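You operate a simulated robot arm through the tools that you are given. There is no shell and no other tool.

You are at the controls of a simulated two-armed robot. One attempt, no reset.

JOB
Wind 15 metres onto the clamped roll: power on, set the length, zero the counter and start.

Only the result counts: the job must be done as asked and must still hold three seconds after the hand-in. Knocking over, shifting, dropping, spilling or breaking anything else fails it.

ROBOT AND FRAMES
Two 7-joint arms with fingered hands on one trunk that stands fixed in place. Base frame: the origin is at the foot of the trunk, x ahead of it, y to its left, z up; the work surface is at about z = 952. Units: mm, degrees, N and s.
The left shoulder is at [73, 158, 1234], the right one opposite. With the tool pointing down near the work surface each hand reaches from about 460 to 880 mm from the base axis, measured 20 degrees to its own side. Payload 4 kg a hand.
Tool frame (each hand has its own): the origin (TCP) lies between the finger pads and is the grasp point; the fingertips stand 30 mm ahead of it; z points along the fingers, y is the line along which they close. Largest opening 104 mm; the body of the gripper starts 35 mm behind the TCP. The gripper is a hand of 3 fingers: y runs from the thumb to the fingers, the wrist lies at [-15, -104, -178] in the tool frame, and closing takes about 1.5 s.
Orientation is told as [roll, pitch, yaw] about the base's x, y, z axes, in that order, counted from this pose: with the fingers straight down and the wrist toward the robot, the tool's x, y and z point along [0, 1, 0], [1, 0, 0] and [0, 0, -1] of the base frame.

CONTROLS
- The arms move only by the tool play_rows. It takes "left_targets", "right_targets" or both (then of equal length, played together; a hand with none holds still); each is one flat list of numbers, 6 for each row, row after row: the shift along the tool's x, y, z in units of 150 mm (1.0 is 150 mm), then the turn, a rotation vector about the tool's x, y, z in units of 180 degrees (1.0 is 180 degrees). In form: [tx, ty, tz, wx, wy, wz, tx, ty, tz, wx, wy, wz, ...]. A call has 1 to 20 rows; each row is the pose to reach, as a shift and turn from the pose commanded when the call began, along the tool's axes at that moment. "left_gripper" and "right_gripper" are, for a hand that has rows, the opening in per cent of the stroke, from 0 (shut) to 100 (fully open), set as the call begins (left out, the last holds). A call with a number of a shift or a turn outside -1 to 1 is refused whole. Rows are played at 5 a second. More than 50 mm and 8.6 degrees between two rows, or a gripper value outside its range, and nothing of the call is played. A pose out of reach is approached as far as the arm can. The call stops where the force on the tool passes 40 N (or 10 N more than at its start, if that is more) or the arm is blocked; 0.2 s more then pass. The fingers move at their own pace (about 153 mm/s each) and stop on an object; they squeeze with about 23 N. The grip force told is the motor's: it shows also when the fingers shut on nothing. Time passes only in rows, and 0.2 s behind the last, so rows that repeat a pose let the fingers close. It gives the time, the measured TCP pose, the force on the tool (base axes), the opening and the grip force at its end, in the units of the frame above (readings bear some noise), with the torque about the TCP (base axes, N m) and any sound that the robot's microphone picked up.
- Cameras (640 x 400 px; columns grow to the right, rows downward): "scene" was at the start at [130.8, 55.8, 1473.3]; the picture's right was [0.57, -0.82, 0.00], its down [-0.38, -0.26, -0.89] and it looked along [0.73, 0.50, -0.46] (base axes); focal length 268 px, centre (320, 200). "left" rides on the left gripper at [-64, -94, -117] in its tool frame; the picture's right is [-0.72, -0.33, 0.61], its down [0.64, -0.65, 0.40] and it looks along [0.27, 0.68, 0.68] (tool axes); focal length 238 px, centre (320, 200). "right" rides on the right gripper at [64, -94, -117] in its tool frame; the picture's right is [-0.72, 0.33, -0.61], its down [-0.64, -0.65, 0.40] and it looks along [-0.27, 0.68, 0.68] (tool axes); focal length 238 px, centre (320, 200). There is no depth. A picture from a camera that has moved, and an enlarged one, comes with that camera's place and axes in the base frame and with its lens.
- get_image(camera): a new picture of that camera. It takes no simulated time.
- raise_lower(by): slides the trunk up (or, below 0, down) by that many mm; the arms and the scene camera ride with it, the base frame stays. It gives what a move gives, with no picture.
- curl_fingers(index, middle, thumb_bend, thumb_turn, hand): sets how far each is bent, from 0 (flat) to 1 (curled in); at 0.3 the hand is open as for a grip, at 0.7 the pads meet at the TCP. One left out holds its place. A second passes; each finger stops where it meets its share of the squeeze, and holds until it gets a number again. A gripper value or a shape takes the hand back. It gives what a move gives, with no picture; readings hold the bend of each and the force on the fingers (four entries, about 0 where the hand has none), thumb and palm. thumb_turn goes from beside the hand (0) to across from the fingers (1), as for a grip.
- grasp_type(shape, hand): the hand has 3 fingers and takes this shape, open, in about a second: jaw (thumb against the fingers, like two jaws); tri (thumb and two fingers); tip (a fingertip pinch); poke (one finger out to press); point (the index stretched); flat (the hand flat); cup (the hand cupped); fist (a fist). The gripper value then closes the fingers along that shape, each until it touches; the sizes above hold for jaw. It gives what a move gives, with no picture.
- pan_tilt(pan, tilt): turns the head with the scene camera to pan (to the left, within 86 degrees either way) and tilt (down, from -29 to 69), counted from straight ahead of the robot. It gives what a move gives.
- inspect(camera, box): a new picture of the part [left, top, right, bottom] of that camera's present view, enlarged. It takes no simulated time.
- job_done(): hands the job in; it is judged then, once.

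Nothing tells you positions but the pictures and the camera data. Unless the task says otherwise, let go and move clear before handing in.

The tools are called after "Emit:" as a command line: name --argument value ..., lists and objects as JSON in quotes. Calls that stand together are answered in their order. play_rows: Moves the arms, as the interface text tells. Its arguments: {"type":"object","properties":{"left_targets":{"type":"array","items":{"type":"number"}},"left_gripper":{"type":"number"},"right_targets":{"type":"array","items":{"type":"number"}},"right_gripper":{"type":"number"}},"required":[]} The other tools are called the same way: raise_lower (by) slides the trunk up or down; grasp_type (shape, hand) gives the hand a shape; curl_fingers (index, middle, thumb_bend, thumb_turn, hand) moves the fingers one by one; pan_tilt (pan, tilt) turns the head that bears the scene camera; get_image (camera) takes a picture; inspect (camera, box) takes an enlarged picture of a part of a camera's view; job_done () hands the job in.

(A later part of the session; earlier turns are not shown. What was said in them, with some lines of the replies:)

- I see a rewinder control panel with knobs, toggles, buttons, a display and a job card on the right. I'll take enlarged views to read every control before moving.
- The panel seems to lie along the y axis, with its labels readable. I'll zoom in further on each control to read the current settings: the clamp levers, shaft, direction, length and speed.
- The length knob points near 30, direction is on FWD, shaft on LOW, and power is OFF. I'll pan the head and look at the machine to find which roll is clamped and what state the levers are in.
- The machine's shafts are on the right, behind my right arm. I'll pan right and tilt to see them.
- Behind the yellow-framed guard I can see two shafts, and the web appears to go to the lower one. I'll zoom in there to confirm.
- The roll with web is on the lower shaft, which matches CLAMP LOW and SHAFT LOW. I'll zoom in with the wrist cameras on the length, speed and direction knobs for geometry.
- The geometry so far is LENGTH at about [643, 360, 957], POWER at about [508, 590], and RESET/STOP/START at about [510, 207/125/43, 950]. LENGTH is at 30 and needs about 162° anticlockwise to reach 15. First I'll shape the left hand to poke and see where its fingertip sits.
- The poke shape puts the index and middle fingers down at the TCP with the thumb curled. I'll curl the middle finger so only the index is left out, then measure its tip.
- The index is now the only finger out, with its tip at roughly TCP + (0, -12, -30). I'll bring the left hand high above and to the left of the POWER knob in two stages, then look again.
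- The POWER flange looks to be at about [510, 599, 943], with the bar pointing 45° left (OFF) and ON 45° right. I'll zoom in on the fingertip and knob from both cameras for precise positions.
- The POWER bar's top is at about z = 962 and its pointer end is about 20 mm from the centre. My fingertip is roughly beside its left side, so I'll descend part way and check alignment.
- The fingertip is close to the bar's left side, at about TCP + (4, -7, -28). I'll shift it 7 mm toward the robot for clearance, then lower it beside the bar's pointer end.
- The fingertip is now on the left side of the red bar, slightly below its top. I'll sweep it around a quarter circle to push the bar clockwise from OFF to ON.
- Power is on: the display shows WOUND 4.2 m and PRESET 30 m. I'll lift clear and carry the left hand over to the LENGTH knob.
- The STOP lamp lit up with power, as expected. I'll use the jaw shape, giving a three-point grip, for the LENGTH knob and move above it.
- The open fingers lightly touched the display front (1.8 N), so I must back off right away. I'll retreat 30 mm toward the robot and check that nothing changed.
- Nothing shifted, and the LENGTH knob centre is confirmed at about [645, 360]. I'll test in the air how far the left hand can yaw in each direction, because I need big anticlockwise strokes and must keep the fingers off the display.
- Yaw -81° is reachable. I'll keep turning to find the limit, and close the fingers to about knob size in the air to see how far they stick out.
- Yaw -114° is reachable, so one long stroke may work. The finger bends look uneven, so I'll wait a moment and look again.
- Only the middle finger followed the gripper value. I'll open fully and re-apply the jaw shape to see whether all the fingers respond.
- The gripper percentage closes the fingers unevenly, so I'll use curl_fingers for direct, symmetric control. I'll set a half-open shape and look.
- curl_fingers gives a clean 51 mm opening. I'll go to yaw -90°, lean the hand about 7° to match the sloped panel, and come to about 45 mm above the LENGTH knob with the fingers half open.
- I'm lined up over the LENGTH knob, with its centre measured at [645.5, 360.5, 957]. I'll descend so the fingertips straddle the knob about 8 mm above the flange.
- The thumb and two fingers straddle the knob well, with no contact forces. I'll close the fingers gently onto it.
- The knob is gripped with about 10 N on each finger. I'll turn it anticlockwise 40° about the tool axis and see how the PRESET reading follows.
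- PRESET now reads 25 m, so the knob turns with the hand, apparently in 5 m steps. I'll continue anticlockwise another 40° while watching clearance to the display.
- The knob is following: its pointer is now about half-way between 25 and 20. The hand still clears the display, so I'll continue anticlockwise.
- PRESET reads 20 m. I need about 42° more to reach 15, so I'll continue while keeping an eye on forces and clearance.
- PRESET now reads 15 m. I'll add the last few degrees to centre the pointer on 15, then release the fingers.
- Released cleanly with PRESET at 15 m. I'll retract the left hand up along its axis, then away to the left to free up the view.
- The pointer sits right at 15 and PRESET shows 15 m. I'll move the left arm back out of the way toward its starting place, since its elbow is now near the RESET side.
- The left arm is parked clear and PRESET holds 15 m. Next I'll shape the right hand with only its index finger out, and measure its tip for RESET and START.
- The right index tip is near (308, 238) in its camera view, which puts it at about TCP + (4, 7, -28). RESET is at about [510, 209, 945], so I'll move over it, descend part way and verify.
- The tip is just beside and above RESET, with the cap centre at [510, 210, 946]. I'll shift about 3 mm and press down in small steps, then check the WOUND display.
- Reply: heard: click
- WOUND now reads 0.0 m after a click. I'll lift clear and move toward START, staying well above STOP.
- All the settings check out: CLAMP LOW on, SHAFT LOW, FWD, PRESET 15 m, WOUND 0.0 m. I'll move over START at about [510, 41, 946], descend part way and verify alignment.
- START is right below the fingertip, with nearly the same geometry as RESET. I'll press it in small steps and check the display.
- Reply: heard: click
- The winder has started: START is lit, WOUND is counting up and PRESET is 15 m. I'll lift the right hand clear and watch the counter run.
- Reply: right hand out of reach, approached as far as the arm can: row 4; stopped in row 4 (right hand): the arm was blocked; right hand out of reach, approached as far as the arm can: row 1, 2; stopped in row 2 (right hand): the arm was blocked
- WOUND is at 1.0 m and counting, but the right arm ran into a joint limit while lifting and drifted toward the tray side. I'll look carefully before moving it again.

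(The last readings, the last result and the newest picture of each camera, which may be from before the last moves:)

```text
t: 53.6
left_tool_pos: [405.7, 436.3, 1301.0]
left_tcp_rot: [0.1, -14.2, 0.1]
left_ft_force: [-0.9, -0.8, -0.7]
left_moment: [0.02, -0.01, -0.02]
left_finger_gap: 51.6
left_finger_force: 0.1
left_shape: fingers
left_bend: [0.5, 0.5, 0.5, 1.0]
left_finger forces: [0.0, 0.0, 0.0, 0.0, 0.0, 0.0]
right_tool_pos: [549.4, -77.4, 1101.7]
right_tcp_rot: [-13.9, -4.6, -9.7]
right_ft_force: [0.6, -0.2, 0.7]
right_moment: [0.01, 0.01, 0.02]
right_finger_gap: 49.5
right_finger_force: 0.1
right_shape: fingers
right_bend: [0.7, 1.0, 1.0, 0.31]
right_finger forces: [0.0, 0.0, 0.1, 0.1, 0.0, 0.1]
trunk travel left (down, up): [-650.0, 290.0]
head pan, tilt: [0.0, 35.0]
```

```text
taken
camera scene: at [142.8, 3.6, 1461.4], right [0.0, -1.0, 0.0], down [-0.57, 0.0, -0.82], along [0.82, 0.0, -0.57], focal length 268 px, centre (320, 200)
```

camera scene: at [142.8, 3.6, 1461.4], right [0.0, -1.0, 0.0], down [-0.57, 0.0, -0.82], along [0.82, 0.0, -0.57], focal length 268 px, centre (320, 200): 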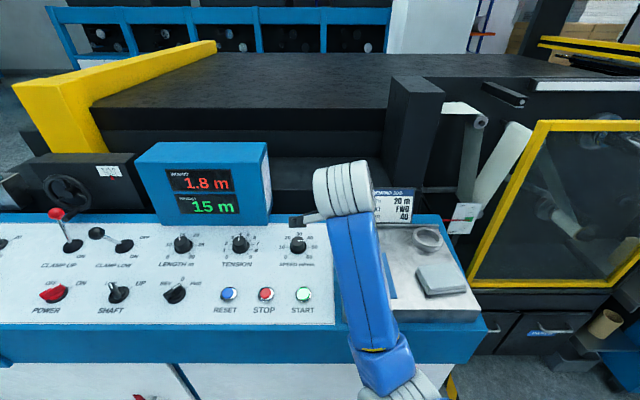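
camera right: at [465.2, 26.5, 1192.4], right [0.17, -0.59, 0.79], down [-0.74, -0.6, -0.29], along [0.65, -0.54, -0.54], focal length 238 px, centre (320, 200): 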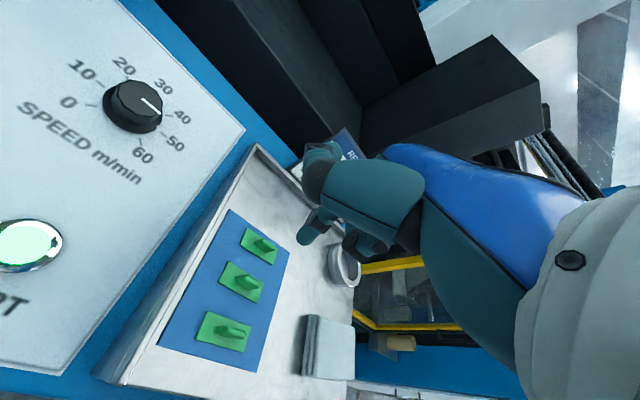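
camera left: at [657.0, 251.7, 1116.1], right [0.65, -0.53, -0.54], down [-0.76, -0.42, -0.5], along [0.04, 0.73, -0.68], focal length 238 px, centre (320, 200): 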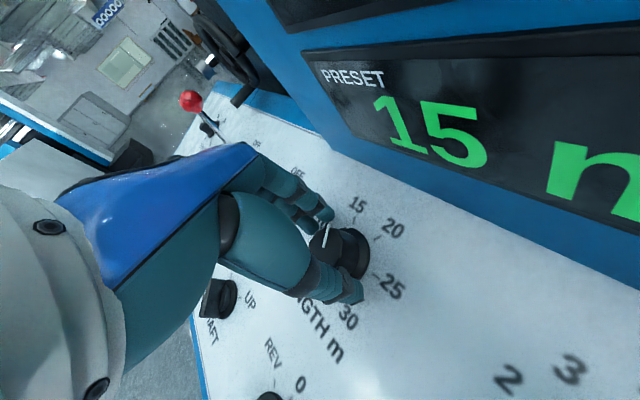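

Nothing was touched: the tray items and card are in place, and both hands hang free. The winder is running at about 0.8 m/s with WOUND at 1.8 m, so I'll hold still and let it run toward 15 m.

Emit:
play_rows --left_targets '[0, 0, 0, 0, 0, 0, 0, 0, 0, 0, 0, 0, 0, 0, 0, 0, 0, 0, 0, 0, 0, 0, 0, 0, 0, 0, 0, 0, 0, 0, 0, 0, 0, 0, 0, 0, 0, 0, 0, 0, 0, 0, 0, 0, 0, 0, 0, 0, 0, 0, 0, 0, 0, 0, 0, 0, 0, 0, 0, 0, 0, 0, 0, 0, 0, 0, 0, 0, 0, 0, 0, 0, 0, 0, 0, 0, 0, 0, 0, 0, 0, 0, 0, 0, 0, 0, 0, 0, 0, 0, 0, 0, 0, 0, 0, 0, 0, 0, 0, 0, 0, 0, 0, 0, 0, 0, 0, 0, 0, 0, 0, 0, 0, 0, 0, 0, 0, 0, 0, 0]'

Emit:
get_image --camera "scene"

Emit:
inspect --camera "scene" --box '[340, 150, 500, 310]'

Emit:
inspect --camera "scene" --box '[0, 200, 330, 330]'

```text
t: 57.8
left_tool_pos: [404.3, 435.8, 1301.5]
left_tcp_rot: [0.1, -14.1, 0.0]
left_ft_force: [0.6, 0.3, -0.2]
left_moment: [0.01, 0.01, 0.04]
left_finger_gap: 51.4
left_finger_force: 0.0
left_shape: fingers
left_bend: [0.5, 0.5, 0.5, 1.0]
left_finger forces: [0.0, 0.0, 0.0, 0.1, 0.0, 0.1]
right_tool_pos: [550.6, -77.4, 1102.2]
right_tcp_rot: [-13.8, -4.6, -9.7]
right_ft_force: [0.0, 0.7, 0.2]
right_moment: [0.04, 0.0, -0.03]
right_finger_gap: 49.3
right_finger_force: 0.0
right_shape: fingers
right_bend: [0.7, 1.0, 1.0, 0.31]
right_finger forces: [0.1, 0.0, 0.0, 0.0, 0.0, 0.1]
trunk travel left (down, up): [-650.0, 290.0]
head pan, tilt: [0.0, 35.0]
```

```text
taken
camera scene: at [143.0, 3.5, 1461.3], right [0.0, -1.0, 0.0], down [-0.58, 0.0, -0.82], along [0.82, 0.0, -0.58], focal length 268 px, centre (320, 200)
```

scene: 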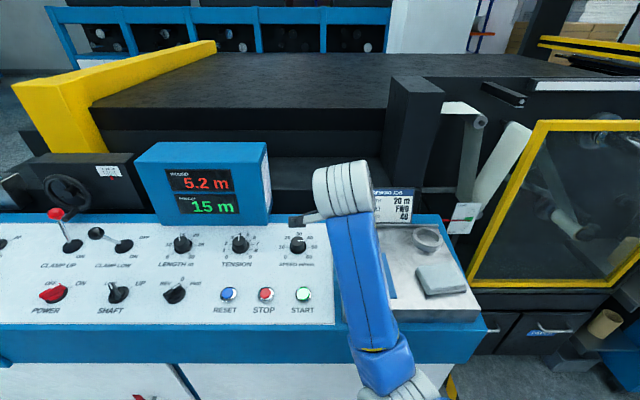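

```text
2.50 times, centred on (420, 230) of scene
camera zoom: at [143.0, 3.5, 1461.3], right [0.0, -1.0, 0.0], down [-0.58, 0.0, -0.82], along [0.82, 0.0, -0.58], focal length 669 px, centre (70, 125)
```

zoom: 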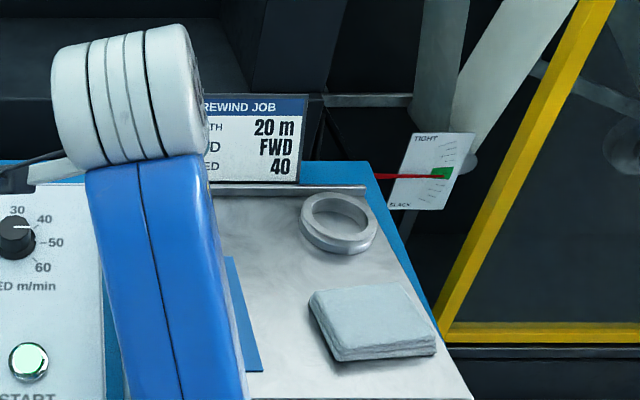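

```text
1.94 times, centred on (165, 265) of scene
camera zoom: at [143.0, 3.5, 1461.3], right [0.0, -1.0, 0.0], down [-0.58, 0.0, -0.82], along [0.82, 0.0, -0.58], focal length 519 px, centre (621, 74)
```

zoom: 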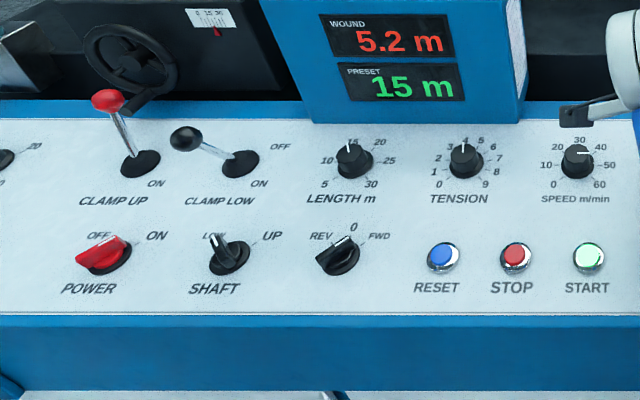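

WOUND is 5.2 m, the web tension gauge is in the green and all the controls are as set. I'll keep waiting.

Emit:
play_rows --left_targets '[0, 0, 0, 0, 0, 0, 0, 0, 0, 0, 0, 0, 0, 0, 0, 0, 0, 0, 0, 0, 0, 0, 0, 0, 0, 0, 0, 0, 0, 0, 0, 0, 0, 0, 0, 0, 0, 0, 0, 0, 0, 0, 0, 0, 0, 0, 0, 0, 0, 0, 0, 0, 0, 0, 0, 0, 0, 0, 0, 0, 0, 0, 0, 0, 0, 0, 0, 0, 0, 0, 0, 0, 0, 0, 0, 0, 0, 0, 0, 0, 0, 0, 0, 0, 0, 0, 0, 0, 0, 0, 0, 0, 0, 0, 0, 0, 0, 0, 0, 0, 0, 0, 0, 0, 0, 0, 0, 0, 0, 0, 0, 0, 0, 0, 0, 0, 0, 0, 0, 0]'

Emit:
play_rows --left_targets '[0, 0, 0, 0, 0, 0, 0, 0, 0, 0, 0, 0, 0, 0, 0, 0, 0, 0, 0, 0, 0, 0, 0, 0, 0, 0, 0, 0, 0, 0, 0, 0, 0, 0, 0, 0, 0, 0, 0, 0, 0, 0, 0, 0, 0, 0, 0, 0, 0, 0, 0, 0, 0, 0, 0, 0, 0, 0, 0, 0, 0, 0, 0, 0, 0, 0, 0, 0, 0, 0, 0, 0, 0, 0, 0, 0, 0, 0, 0, 0, 0, 0, 0, 0, 0, 0, 0, 0, 0, 0, 0, 0, 0, 0, 0, 0, 0, 0, 0, 0, 0, 0, 0, 0, 0, 0, 0, 0, 0, 0, 0, 0, 0, 0, 0, 0, 0, 0, 0, 0]'

Emit:
inspect --camera "scene" --box '[0, 140, 330, 330]'

```text
t: 62.0
left_tool_pos: [403.8, 435.9, 1302.0]
left_tcp_rot: [0.1, -14.0, 0.0]
left_ft_force: [0.4, 0.5, -0.3]
left_moment: [0.03, 0.02, -0.04]
left_finger_gap: 51.5
left_finger_force: 0.0
left_shape: fingers
left_bend: [0.5, 0.5, 0.5, 1.0]
left_finger forces: [0.0, 0.0, 0.1, 0.0, 0.1, 0.0]
right_tool_pos: [550.6, -77.6, 1102.3]
right_tcp_rot: [-13.8, -4.7, -9.7]
right_ft_force: [-0.5, 0.3, 0.5]
right_moment: [-0.02, 0.03, -0.01]
right_finger_gap: 49.4
right_finger_force: 0.0
right_shape: fingers
right_bend: [0.7, 1.0, 1.0, 0.31]
right_finger forces: [0.0, 0.1, 0.0, 0.0, 0.0, 0.0]
trunk travel left (down, up): [-650.0, 290.0]
head pan, tilt: [0.0, 35.0]
```

```text
t: 66.2
left_tool_pos: [404.3, 434.4, 1301.2]
left_tcp_rot: [0.1, -14.2, 0.1]
left_ft_force: [0.5, 0.2, -0.5]
left_moment: [-0.01, 0.0, -0.02]
left_finger_gap: 51.5
left_finger_force: 0.0
left_shape: fingers
left_bend: [0.5, 0.5, 0.5, 1.0]
left_finger forces: [0.0, 0.0, 0.1, 0.1, 0.0, 0.0]
right_tool_pos: [550.8, -77.8, 1102.2]
right_tcp_rot: [-13.8, -4.6, -9.7]
right_ft_force: [-0.3, -0.8, 1.3]
right_moment: [-0.02, 0.03, 0.01]
right_finger_gap: 49.5
right_finger_force: 0.1
right_shape: fingers
right_bend: [0.7, 1.0, 1.0, 0.31]
right_finger forces: [0.0, 0.0, 0.0, 0.1, 0.0, 0.0]
trunk travel left (down, up): [-650.0, 290.0]
head pan, tilt: [0.0, 35.0]
```

```text
1.94 times, centred on (165, 235) of scene
camera zoom: at [143.0, 3.5, 1461.3], right [0.0, -1.0, 0.0], down [-0.58, 0.0, -0.82], along [0.82, 0.0, -0.58], focal length 519 px, centre (621, 132)
```

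zoom: 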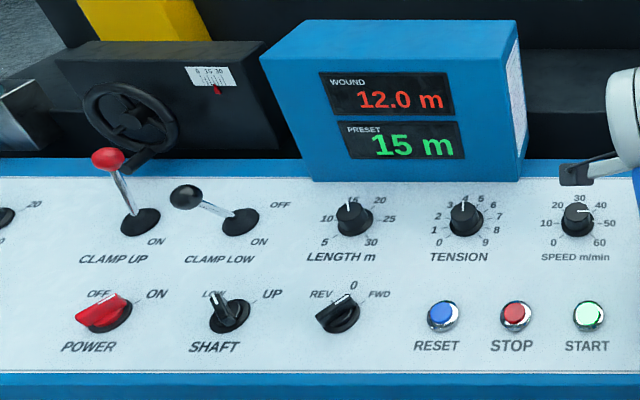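

WOUND is at 12.0 m and still running normally. About 4 seconds more should bring it to 15 m.

Emit:
play_rows --left_targets '[0, 0, 0, 0, 0, 0, 0, 0, 0, 0, 0, 0, 0, 0, 0, 0, 0, 0, 0, 0, 0, 0, 0, 0, 0, 0, 0, 0, 0, 0, 0, 0, 0, 0, 0, 0, 0, 0, 0, 0, 0, 0, 0, 0, 0, 0, 0, 0, 0, 0, 0, 0, 0, 0, 0, 0, 0, 0, 0, 0, 0, 0, 0, 0, 0, 0, 0, 0, 0, 0, 0, 0, 0, 0, 0, 0, 0, 0, 0, 0, 0, 0, 0, 0, 0, 0, 0, 0, 0, 0, 0, 0, 0, 0, 0, 0, 0, 0, 0, 0, 0, 0, 0, 0, 0, 0, 0, 0, 0, 0, 0, 0, 0, 0, 0, 0, 0, 0, 0, 0]'

Emit:
inspect --camera "scene" --box '[0, 140, 330, 330]'

Emit:
get_image --camera "scene"

```text
t: 70.4
left_tool_pos: [404.6, 437.0, 1301.6]
left_tcp_rot: [0.1, -14.1, 0.0]
left_ft_force: [0.0, -1.3, 0.8]
left_moment: [0.01, -0.03, -0.04]
left_finger_gap: 51.7
left_finger_force: 0.0
left_shape: fingers
left_bend: [0.5, 0.5, 0.5, 1.0]
left_finger forces: [0.0, 0.0, 0.0, 0.0, 0.1, 0.0]
right_tool_pos: [550.7, -77.4, 1102.0]
right_tcp_rot: [-13.9, -4.6, -9.7]
right_ft_force: [-0.2, -1.3, -0.8]
right_moment: [-0.02, 0.03, 0.0]
right_finger_gap: 49.8
right_finger_force: 0.1
right_shape: fingers
right_bend: [0.7, 1.0, 1.0, 0.31]
right_finger forces: [0.1, 0.0, 0.1, 0.0, 0.0, 0.0]
trunk travel left (down, up): [-650.0, 290.0]
head pan, tilt: [0.0, 35.0]
```

```text
1.94 times, centred on (165, 235) of scene
camera zoom: at [143.0, 3.5, 1461.3], right [0.0, -1.0, 0.0], down [-0.58, 0.0, -0.82], along [0.82, 0.0, -0.58], focal length 519 px, centre (621, 132)
```

zoom: 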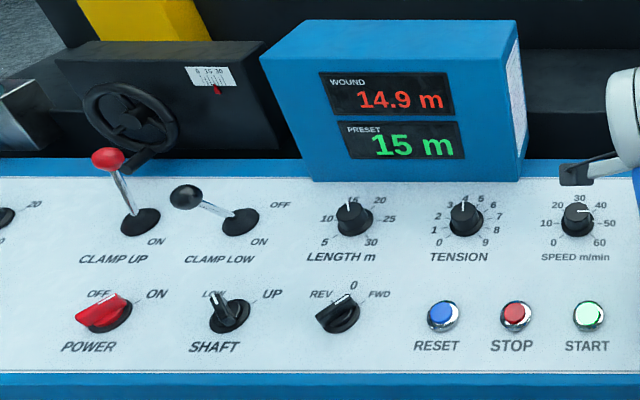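

```text
taken
camera scene: at [143.0, 3.5, 1461.3], right [0.0, -1.0, 0.0], down [-0.58, 0.0, -0.82], along [0.82, 0.0, -0.58], focal length 268 px, centre (320, 200)
```

scene: 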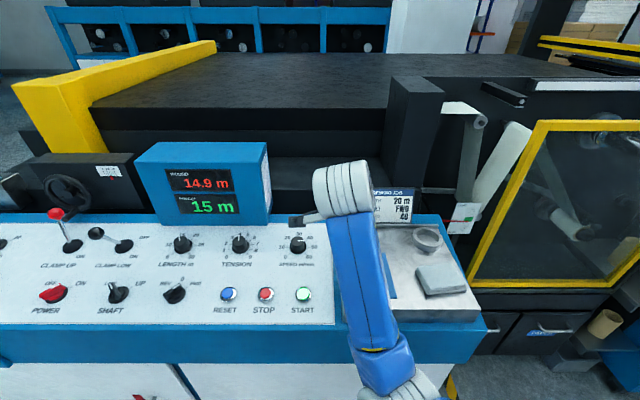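

WOUND is at 14.9 m, slowing toward 15, and START is still lit. I'll give it a short moment and check that it stops at the preset.

Emit:
play_rows --left_targets '[0, 0, 0, 0, 0, 0, 0, 0, 0, 0, 0, 0, 0, 0, 0, 0, 0, 0]'

Emit:
inspect --camera "scene" --box '[0, 140, 330, 330]'

```text
t: 71.2
left_tool_pos: [405.0, 436.8, 1300.4]
left_tcp_rot: [0.2, -14.1, 0.1]
left_ft_force: [0.1, -0.2, 0.2]
left_moment: [0.0, 0.0, 0.03]
left_finger_gap: 51.8
left_finger_force: 0.1
left_shape: fingers
left_bend: [0.5, 0.5, 0.5, 1.0]
left_finger forces: [0.0, 0.1, 0.1, 0.1, 0.1, 0.0]
right_tool_pos: [551.5, -76.9, 1102.1]
right_tcp_rot: [-13.8, -4.6, -9.7]
right_ft_force: [0.7, -0.7, -0.1]
right_moment: [-0.01, 0.02, -0.01]
right_finger_gap: 49.6
right_finger_force: 0.1
right_shape: fingers
right_bend: [0.7, 1.0, 1.0, 0.31]
right_finger forces: [0.0, 0.1, 0.0, 0.0, 0.1, 0.0]
trunk travel left (down, up): [-650.0, 290.0]
head pan, tilt: [0.0, 35.0]
```

```text
1.94 times, centred on (165, 235) of scene
camera zoom: at [143.0, 3.5, 1461.3], right [0.0, -1.0, 0.0], down [-0.58, 0.0, -0.82], along [0.82, 0.0, -0.58], focal length 519 px, centre (621, 132)
```

zoom: 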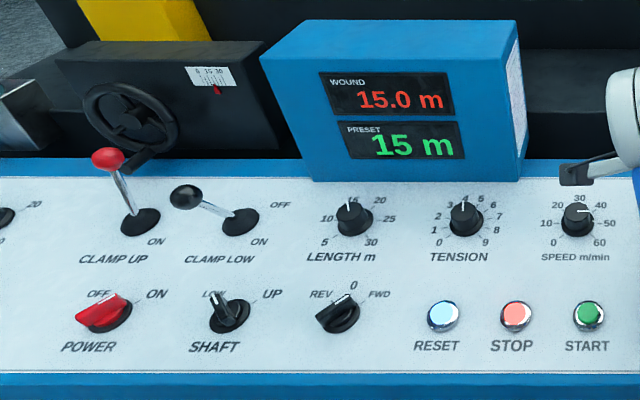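

The machine stopped by itself with WOUND 15.0 m = PRESET 15 m. Both hands are clear and nothing else was disturbed, so I'm handing in the job.

Emit:
job_done

```text
The job is handed in.
```

The winder put 15.0 m onto the clamped lower roll and stopped by itself at the preset. I've handed the job in.

- **Done as asked:** I turned the power on, set LENGTH from 30 m to 15 m, zeroed the counter (it read 4.2 m) and pressed START. The display read WOUND 15.0 m and PRESET 15 m at the end.
- **Job card:** The card on the machine says 20 m, FWD, speed 40. I followed your 15 m. The direction switch was already on FWD.
- **Speed:** I left the speed knob where it was, at about 47–48 m/min, because you didn't ask for a change.
- **Contact with the display:** The left fingers lightly touched the display front once (under 2 N). I backed off, and nothing moved.
- **Right arm:** After pressing START, the right arm hit a joint limit while lifting and drifted over the tray. It touched nothing. I left it there, above the tray and clear of everything.
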